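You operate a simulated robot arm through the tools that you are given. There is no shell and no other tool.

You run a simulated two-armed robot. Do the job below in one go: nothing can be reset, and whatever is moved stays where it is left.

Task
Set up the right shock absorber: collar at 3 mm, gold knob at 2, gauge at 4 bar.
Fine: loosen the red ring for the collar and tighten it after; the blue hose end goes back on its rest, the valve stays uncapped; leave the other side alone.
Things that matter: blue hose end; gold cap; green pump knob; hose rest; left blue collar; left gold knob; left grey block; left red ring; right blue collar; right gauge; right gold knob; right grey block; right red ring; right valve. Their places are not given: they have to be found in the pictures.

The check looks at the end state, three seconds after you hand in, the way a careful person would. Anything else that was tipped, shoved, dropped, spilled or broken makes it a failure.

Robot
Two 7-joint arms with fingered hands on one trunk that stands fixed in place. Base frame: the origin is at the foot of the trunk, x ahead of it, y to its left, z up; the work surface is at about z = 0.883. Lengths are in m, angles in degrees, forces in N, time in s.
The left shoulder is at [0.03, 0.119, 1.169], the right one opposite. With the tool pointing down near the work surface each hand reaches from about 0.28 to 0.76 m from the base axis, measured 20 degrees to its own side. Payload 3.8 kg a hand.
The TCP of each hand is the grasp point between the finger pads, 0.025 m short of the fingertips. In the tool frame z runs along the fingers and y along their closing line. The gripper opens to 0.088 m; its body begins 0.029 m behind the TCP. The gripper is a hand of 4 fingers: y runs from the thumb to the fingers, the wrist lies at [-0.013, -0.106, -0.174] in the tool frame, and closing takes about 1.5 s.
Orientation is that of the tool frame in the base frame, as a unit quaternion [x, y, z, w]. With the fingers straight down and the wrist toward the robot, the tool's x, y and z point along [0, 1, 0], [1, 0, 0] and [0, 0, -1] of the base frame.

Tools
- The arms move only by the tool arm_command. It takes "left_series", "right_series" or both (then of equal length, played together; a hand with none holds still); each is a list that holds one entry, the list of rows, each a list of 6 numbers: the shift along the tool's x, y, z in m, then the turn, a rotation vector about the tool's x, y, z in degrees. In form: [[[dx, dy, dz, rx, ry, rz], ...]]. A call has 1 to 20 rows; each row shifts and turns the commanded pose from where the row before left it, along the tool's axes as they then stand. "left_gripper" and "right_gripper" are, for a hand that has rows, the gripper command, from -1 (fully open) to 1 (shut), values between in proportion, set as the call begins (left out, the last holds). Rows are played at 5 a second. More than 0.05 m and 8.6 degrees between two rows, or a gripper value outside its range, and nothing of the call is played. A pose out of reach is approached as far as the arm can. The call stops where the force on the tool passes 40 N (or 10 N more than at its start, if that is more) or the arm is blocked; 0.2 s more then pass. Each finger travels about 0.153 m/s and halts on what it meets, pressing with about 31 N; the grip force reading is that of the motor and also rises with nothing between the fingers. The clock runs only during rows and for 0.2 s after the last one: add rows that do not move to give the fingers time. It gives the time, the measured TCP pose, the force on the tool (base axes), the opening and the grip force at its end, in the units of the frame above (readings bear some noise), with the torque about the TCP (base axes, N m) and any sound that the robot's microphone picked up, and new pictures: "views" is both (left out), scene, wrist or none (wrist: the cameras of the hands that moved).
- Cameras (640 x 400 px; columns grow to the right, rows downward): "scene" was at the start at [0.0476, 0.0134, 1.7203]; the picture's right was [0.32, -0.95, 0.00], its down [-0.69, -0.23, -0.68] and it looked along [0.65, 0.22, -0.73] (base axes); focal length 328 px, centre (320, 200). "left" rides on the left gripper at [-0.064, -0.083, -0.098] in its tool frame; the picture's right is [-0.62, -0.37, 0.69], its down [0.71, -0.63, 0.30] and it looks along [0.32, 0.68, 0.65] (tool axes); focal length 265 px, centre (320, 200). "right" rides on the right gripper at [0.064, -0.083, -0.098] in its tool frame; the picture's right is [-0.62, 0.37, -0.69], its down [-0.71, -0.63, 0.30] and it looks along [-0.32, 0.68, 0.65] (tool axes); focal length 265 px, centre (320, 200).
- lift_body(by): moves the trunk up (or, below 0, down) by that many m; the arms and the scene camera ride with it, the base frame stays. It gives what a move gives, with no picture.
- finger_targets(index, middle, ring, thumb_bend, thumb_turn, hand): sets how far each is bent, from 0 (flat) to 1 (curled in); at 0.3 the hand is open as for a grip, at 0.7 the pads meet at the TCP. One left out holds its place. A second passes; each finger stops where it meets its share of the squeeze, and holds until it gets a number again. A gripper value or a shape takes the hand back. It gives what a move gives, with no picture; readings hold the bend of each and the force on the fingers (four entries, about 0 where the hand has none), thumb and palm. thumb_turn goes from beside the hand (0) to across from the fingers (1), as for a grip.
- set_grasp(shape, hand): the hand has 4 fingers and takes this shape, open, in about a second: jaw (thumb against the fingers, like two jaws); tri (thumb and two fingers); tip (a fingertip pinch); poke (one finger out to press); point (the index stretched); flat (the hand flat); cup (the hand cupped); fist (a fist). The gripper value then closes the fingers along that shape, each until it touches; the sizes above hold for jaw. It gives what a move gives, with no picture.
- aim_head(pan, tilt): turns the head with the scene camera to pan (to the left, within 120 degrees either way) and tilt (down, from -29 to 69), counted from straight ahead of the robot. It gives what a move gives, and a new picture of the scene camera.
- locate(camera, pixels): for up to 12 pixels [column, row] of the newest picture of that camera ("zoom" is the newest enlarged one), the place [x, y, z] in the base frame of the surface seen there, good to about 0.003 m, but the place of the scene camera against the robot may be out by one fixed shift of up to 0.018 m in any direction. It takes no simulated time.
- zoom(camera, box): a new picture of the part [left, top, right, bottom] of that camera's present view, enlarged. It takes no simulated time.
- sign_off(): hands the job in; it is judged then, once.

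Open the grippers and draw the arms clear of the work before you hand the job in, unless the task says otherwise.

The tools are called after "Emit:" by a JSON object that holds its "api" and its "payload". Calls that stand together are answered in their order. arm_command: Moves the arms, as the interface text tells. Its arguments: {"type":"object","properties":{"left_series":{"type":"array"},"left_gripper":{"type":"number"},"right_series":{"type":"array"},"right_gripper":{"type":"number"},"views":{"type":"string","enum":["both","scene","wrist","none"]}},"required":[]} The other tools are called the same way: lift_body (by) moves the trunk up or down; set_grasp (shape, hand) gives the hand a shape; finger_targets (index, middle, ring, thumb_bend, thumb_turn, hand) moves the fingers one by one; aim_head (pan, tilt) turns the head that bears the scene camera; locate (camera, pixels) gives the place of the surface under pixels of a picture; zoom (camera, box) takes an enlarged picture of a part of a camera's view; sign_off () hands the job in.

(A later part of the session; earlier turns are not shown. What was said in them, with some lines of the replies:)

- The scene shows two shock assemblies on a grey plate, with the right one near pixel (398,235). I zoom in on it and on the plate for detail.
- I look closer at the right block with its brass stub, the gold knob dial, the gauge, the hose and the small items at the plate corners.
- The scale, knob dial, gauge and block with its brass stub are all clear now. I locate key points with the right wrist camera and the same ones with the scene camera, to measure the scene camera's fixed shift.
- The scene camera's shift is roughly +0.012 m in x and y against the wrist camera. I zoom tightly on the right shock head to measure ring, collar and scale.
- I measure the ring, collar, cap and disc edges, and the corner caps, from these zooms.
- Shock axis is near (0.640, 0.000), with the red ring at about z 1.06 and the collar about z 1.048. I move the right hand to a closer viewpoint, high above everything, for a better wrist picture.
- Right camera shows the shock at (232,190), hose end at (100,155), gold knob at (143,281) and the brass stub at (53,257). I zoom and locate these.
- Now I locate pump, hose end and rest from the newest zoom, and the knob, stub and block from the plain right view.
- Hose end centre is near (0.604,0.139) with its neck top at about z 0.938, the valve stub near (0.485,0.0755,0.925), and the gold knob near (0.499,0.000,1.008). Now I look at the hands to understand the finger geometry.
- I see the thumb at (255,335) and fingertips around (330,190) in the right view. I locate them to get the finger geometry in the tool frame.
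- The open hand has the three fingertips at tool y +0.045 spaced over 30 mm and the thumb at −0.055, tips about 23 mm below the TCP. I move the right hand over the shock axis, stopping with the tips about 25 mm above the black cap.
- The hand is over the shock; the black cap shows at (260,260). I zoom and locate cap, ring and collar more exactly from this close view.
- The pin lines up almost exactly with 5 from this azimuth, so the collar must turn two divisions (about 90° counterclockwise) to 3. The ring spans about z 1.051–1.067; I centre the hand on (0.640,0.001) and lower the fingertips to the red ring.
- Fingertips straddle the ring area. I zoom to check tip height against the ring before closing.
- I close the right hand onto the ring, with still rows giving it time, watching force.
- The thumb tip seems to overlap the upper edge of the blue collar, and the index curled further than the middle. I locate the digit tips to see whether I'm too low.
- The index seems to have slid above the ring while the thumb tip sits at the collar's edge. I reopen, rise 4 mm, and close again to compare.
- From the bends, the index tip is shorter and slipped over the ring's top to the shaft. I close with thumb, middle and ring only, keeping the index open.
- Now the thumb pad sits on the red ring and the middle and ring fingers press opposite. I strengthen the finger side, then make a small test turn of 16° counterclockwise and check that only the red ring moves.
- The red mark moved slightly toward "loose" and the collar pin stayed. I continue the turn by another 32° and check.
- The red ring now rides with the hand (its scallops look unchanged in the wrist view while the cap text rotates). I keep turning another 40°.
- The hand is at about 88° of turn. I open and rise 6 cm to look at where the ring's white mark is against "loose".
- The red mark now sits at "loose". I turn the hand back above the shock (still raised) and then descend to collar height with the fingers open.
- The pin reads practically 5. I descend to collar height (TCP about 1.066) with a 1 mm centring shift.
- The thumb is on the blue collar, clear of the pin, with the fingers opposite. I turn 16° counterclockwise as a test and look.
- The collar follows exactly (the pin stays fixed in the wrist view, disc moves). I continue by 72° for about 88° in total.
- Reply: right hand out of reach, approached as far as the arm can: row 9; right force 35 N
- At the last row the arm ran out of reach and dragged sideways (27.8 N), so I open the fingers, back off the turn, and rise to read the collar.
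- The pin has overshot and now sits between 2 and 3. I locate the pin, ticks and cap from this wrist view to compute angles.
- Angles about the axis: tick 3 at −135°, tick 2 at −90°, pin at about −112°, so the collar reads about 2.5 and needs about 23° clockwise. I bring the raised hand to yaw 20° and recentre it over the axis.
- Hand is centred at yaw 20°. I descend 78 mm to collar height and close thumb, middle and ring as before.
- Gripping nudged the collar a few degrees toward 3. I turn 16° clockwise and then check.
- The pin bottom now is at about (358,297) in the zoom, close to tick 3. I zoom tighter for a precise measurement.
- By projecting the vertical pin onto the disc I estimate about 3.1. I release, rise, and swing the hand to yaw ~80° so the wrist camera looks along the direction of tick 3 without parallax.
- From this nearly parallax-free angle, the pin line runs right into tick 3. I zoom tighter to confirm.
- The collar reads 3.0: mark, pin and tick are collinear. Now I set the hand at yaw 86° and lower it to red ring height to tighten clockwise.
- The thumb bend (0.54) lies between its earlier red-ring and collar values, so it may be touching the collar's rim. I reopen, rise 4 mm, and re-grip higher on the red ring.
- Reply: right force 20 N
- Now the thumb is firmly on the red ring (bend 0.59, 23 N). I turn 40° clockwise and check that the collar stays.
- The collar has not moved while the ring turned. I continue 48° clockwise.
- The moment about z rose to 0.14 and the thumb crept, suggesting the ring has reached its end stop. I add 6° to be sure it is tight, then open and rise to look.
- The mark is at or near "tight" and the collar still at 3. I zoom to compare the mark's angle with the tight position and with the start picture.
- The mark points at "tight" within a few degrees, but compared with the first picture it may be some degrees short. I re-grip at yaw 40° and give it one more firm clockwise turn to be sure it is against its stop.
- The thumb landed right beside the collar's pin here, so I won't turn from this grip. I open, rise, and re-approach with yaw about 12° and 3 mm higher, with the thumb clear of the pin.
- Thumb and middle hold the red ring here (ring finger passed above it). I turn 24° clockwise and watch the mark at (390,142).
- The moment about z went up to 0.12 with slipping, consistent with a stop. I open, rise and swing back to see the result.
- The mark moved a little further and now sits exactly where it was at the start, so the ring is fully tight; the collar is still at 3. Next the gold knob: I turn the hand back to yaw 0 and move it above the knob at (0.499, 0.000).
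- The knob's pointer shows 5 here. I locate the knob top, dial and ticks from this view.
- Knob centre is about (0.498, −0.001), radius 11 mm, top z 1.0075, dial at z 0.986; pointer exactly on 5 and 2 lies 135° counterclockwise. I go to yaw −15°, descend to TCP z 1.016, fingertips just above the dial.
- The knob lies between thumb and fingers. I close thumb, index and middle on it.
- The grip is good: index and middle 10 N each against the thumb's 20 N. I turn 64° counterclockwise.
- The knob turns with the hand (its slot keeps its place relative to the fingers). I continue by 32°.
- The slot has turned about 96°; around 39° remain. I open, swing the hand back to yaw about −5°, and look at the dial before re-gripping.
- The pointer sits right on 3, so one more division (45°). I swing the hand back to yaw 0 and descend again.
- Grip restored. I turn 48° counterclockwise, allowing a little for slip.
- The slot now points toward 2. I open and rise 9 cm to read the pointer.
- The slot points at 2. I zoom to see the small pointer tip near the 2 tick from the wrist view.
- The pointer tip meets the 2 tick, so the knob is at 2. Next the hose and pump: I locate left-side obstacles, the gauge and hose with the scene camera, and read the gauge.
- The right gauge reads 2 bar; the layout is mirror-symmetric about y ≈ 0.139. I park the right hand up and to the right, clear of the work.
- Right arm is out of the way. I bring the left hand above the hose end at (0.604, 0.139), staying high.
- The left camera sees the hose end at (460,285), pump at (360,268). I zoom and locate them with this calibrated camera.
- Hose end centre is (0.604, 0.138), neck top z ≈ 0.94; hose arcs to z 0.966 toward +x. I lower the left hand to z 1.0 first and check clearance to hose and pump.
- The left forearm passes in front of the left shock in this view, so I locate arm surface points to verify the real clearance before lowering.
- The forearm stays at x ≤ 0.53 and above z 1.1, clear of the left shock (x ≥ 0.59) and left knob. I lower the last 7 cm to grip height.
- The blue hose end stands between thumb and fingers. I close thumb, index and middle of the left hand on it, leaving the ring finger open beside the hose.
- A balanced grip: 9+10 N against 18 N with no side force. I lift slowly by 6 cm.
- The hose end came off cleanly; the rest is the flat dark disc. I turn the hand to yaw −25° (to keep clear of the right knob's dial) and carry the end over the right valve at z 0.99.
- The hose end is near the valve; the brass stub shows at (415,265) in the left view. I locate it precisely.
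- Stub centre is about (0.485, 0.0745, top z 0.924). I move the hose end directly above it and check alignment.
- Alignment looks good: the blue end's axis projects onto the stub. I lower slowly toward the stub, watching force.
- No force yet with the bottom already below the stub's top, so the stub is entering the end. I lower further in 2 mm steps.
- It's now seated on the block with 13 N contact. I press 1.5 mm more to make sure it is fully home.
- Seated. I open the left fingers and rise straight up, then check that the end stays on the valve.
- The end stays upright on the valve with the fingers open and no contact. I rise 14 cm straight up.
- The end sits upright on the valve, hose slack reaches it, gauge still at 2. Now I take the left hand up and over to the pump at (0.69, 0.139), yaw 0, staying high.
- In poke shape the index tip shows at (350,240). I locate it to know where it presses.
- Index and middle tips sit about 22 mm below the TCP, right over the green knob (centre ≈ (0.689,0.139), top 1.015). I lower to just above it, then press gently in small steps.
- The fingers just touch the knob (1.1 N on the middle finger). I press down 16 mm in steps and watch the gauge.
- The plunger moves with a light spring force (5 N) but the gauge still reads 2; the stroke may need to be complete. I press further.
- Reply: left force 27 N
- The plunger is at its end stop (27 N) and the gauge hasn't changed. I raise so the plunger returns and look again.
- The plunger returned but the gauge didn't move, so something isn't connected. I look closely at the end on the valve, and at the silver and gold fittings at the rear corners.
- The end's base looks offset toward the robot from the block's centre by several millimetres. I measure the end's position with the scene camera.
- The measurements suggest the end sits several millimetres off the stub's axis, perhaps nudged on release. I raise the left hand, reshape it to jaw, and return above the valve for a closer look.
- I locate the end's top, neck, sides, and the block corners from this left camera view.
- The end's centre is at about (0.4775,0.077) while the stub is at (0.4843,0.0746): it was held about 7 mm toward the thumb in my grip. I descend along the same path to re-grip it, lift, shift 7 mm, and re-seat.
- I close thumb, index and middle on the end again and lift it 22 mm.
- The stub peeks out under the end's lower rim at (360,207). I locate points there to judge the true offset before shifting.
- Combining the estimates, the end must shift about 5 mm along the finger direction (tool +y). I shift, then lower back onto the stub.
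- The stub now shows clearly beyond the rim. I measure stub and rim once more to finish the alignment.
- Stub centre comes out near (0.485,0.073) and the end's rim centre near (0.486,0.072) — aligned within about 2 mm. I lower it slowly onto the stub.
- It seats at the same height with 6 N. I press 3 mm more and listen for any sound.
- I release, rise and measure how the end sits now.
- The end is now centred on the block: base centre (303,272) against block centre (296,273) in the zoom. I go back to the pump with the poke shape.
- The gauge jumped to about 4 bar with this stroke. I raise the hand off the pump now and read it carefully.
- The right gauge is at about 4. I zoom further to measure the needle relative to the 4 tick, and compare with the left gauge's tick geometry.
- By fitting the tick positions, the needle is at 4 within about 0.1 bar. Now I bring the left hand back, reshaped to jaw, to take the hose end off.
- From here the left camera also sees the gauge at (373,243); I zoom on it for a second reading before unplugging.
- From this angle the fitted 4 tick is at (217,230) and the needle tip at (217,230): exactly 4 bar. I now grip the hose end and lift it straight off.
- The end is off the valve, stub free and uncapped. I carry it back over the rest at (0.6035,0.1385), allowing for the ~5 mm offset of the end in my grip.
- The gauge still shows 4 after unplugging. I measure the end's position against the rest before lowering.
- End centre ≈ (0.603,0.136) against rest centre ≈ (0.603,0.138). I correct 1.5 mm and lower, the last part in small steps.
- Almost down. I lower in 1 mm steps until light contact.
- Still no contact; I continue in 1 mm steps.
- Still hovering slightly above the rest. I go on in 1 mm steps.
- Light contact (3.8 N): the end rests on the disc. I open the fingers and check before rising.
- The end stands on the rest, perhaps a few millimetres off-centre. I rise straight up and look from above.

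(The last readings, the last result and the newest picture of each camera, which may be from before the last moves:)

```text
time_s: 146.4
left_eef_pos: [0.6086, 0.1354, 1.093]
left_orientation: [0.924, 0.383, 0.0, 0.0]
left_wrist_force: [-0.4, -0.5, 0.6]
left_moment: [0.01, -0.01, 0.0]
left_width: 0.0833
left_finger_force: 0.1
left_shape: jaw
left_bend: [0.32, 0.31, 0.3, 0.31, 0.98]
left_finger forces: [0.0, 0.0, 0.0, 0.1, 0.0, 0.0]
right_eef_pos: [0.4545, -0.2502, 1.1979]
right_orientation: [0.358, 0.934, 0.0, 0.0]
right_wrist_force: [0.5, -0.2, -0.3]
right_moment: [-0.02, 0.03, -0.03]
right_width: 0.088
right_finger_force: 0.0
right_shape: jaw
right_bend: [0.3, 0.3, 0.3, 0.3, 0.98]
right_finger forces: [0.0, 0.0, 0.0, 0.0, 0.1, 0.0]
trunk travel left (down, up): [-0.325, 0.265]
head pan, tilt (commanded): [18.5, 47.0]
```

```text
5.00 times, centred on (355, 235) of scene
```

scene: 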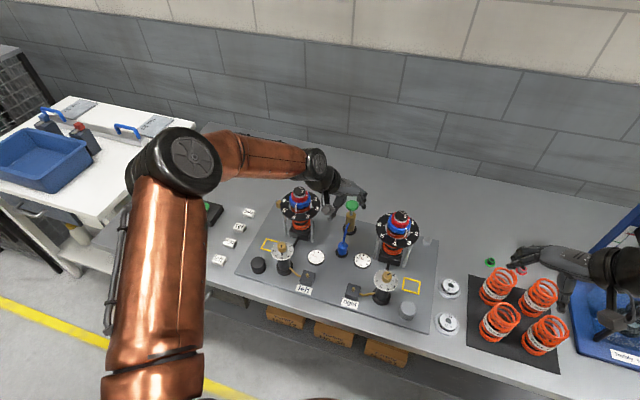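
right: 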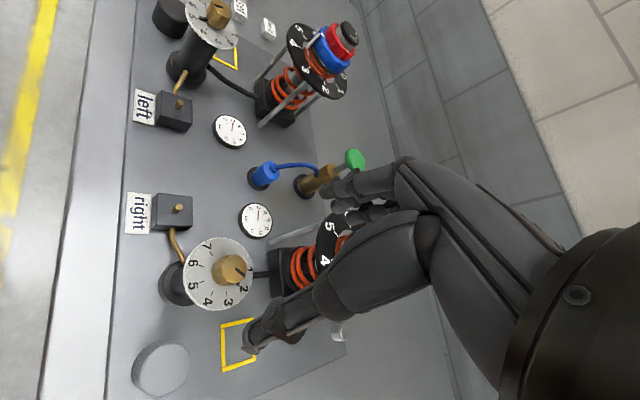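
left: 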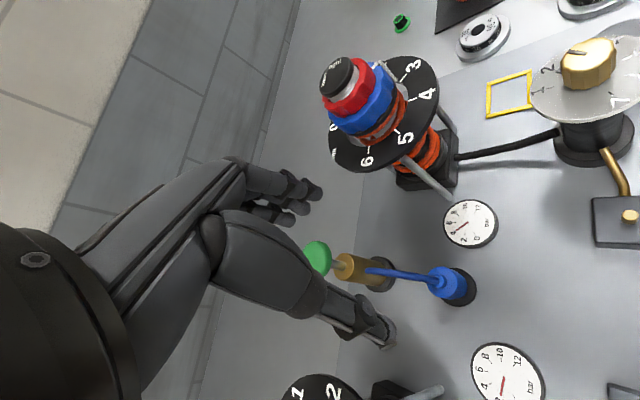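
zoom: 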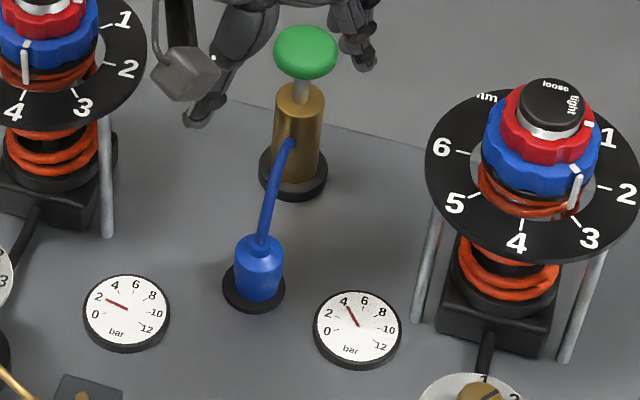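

The end stands upright on its rest, about 2–3 mm off-centre but fully on it, and the gauge still reads 4. I withdraw the left hand up and back to its starting area, gripper open.

Emit:
{"api": "arm_command", "payload": {"left_series": [[[0, 0, -0.04, 0, 0, 0], [0, 0, -0.04, 0, 0, 0], [0, 0, -0.04, 0, 0, 0], [0, 0, -0.04, 0, 0, 0], [-0.0024, -0.042, 0, 0, 0, 0], [-0.0024, -0.042, 0, 0, 0, 0], [-0.0024, -0.042, 0, 0, 0, 0], [-0.0024, -0.042, 0, 0, 0, 0], [-0.0024, -0.042, 0, 0, 0, 0], [0, 0, -0.04, 0, 0, -7.5], [0, 0, -0.04, 0, 0, -7.5], [0, 0, -0.02, 0, 0, -7.5], [0, 0, 0, 0, 0, -7.5], [0, 0, 0, 0, 0, -7.5], [0, 0, 0, 0, 0, -7.5], [0, 0, 0, 0, 0, 0]]], "left_gripper": -1, "views": "both"}}

Emit:
{"api": "zoom", "payload": {"camera": "scene", "box": [230, 180, 450, 325]}}

Emit:
{"api": "zoom", "payload": {"camera": "scene", "box": [375, 200, 425, 250]}}

Emit:
{"api": "zoom", "payload": {"camera": "scene", "box": [350, 250, 375, 275]}}

Emit:
{"api": "zoom", "payload": {"camera": "scene", "box": [360, 260, 410, 310]}}

Emit:
{"api": "zoom", "payload": {"camera": "scene", "box": [240, 180, 330, 296]}}

```text
time_s: 149.8
left_eef_pos: [0.4499, 0.2767, 1.3537]
left_orientation: [0.707, 0.708, 0.0, 0.001]
left_wrist_force: [0.4, 0.6, -0.2]
left_moment: [0.0, 0.02, -0.02]
left_width: 0.0877
left_finger_force: 0.0
left_shape: jaw
left_bend: [0.3, 0.3, 0.3, 0.3, 0.98]
left_finger forces: [0.0, 0.1, 0.0, 0.0, 0.0, 0.0]
right_eef_pos: [0.454, -0.2498, 1.1981]
right_orientation: [0.359, 0.933, 0.0, 0.0]
right_wrist_force: [-0.7, 0.4, 0.3]
right_moment: [0.0, 0.01, 0.01]
right_width: 0.0879
right_finger_force: 0.1
right_shape: jaw
right_bend: [0.3, 0.3, 0.3, 0.3, 0.98]
right_finger forces: [0.0, 0.1, 0.0, 0.0, 0.1, 0.1]
trunk travel left (down, up): [-0.325, 0.265]
head pan, tilt (commanded): [18.5, 47.0]
```

scene: 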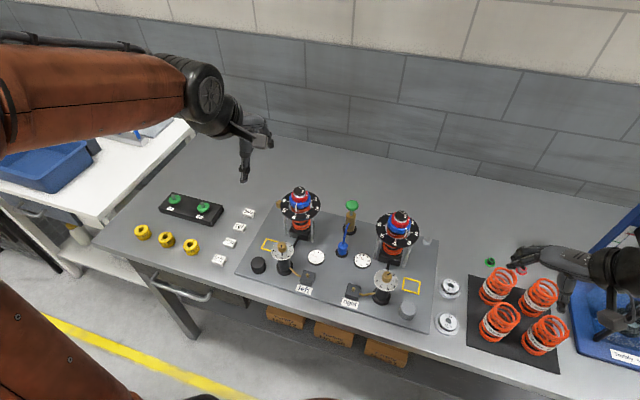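
left: 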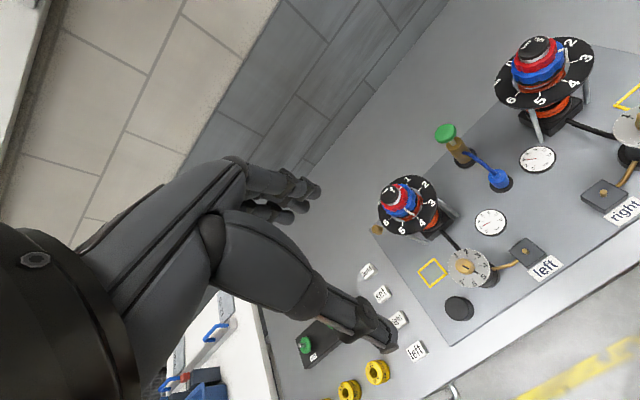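

```text
2.76 times, centred on (340, 252) of scene
```

zoom: 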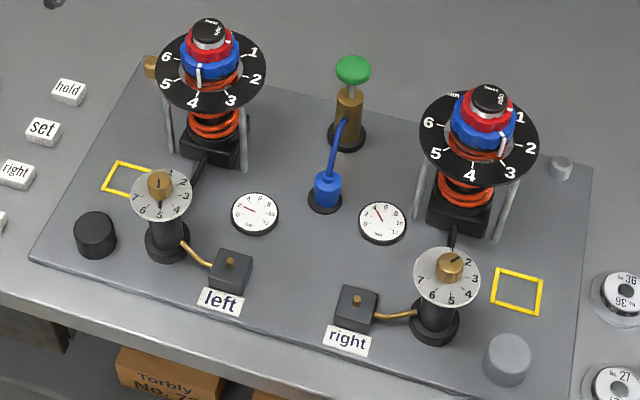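

```text
8.00 times, centred on (400, 225) of scene
```

zoom: 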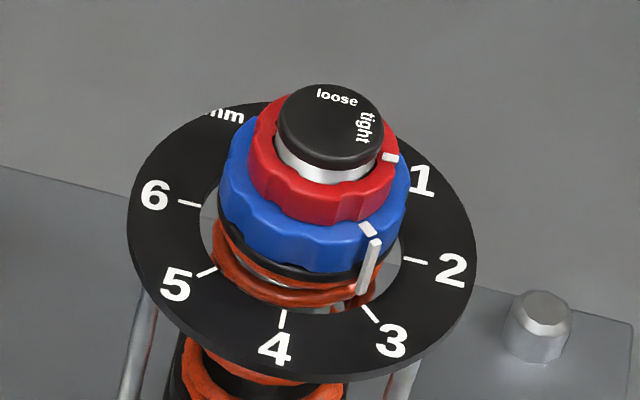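

```text
16.00 times, centred on (362, 262) of scene
```

zoom: 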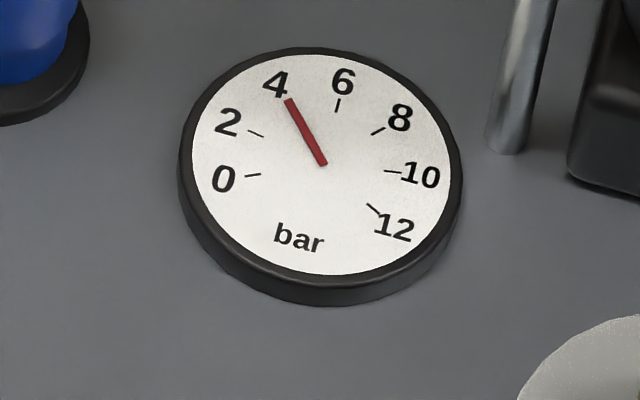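

```text
8.00 times, centred on (385, 285) of scene
```

zoom: 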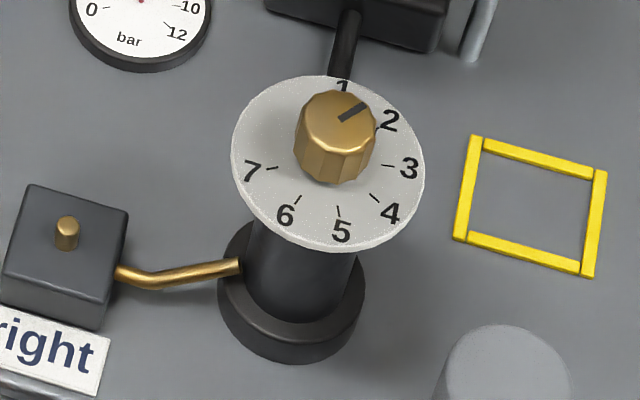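

```text
3.45 times, centred on (285, 238) of scene
```

zoom: 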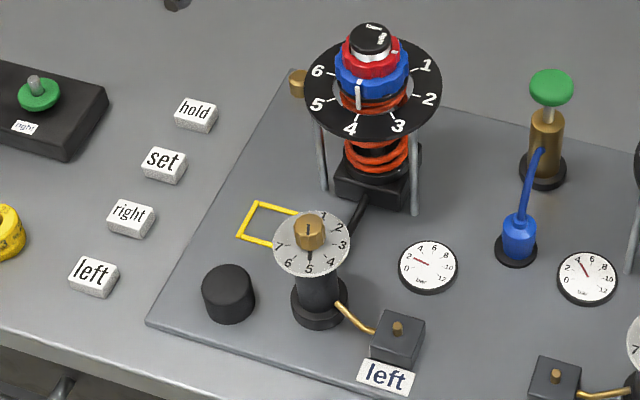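

All looks right in the overview. For a last check of knob pointer and collar from another side, I zoom with the right wrist camera.

Emit:
{"api": "arm_command", "payload": {"right_series": [[[0, 0, 0, 0, 0, 0]]], "views": "wrist"}}

```text
time_s: 150.2
left_eef_pos: [0.4508, 0.2767, 1.3528]
left_orientation: [0.707, 0.707, 0.0, 0.0]
left_wrist_force: [0.9, 1.0, 0.4]
left_moment: [0.01, -0.01, 0.02]
left_width: 0.0877
left_finger_force: 0.1
left_shape: jaw
left_bend: [0.3, 0.3, 0.3, 0.3, 0.98]
left_finger forces: [0.0, 0.1, 0.1, 0.0, 0.0, 0.0]
right_eef_pos: [0.4538, -0.2507, 1.1982]
right_orientation: [0.359, 0.933, 0.0, 0.001]
right_wrist_force: [-0.2, 1.0, 0.3]
right_moment: [-0.01, 0.0, -0.02]
right_width: 0.0882
right_finger_force: 0.0
right_shape: jaw
right_bend: [0.3, 0.3, 0.3, 0.3, 0.98]
right_finger forces: [0.0, 0.1, 0.0, 0.1, 0.0, 0.0]
trunk travel left (down, up): [-0.325, 0.265]
head pan, tilt (commanded): [18.5, 47.0]
```

right: 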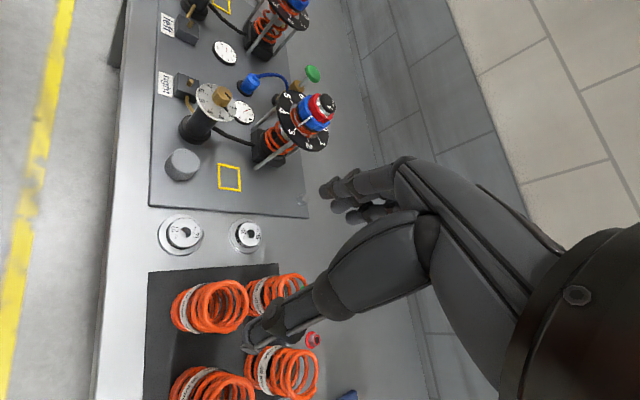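

The right camera sees the knob at (215,98) and shock at (305,118) from the right side; I zoom on both.

Emit:
{"api": "zoom", "payload": {"camera": "right", "box": [195, 75, 240, 125]}}

Emit:
{"api": "zoom", "payload": {"camera": "right", "box": [265, 80, 345, 165]}}

```text
8.00 times, centred on (218, 100) of right
```

zoom: 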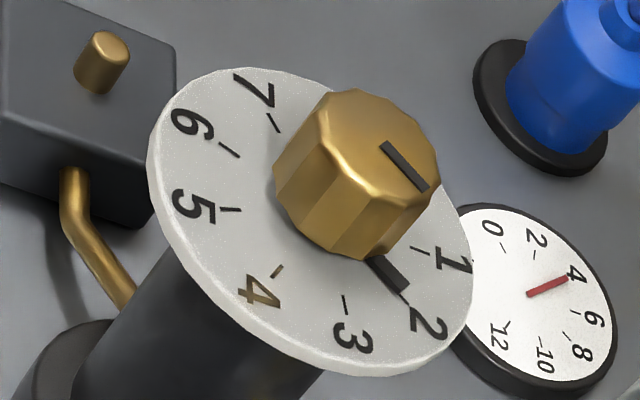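

```text
4.71 times, centred on (305, 122) of right
```

zoom: 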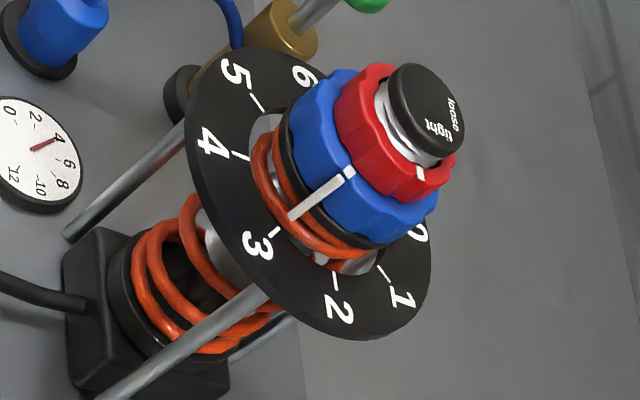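

The pointer sits exactly on 2, the collar pin lines up with 3, the red mark is at "tight" and the gauge reads 4. The valve is uncapped, the hose end is on its rest, the left side is unchanged and both arms are clear with grippers open. I hand in.

Emit:
{"api": "sign_off", "payload": {}}

```text
The job is handed in.
```

I set up the right shock absorber as asked and handed the job in. I checked each setting in the camera pictures just before handing in.

- **Collar:** at 3 mm. I loosened the red ring to turn it and tightened it again afterwards, with its mark back on "tight".
- **Gold knob:** at 2, with the pointer right on the tick.
- **Gauge:** at 4 bar, and it held there after the hose came off.
- **Hose and valve:** the blue hose end stands upright on its rest, about 2–3 mm off-centre but fully on it. The right valve is uncapped.
- **Left side:** the left settings look as they were at the start (gauge 2 bar, collar 4, knob 5).

- **Collar overshoot:** the collar first overshot to about 2.5 because the right arm ran out of reach and pushed sideways on the shock with about 28 N. I turned the collar back to 3 and saw no damage.
- **First hose seating:** the hose end first sat about 7 mm off the valve, so the first pump stroke did nothing. I re-seated it, and a single stroke then took the gauge from 2 to 4 bar.

Both hands are open and clear of the work.
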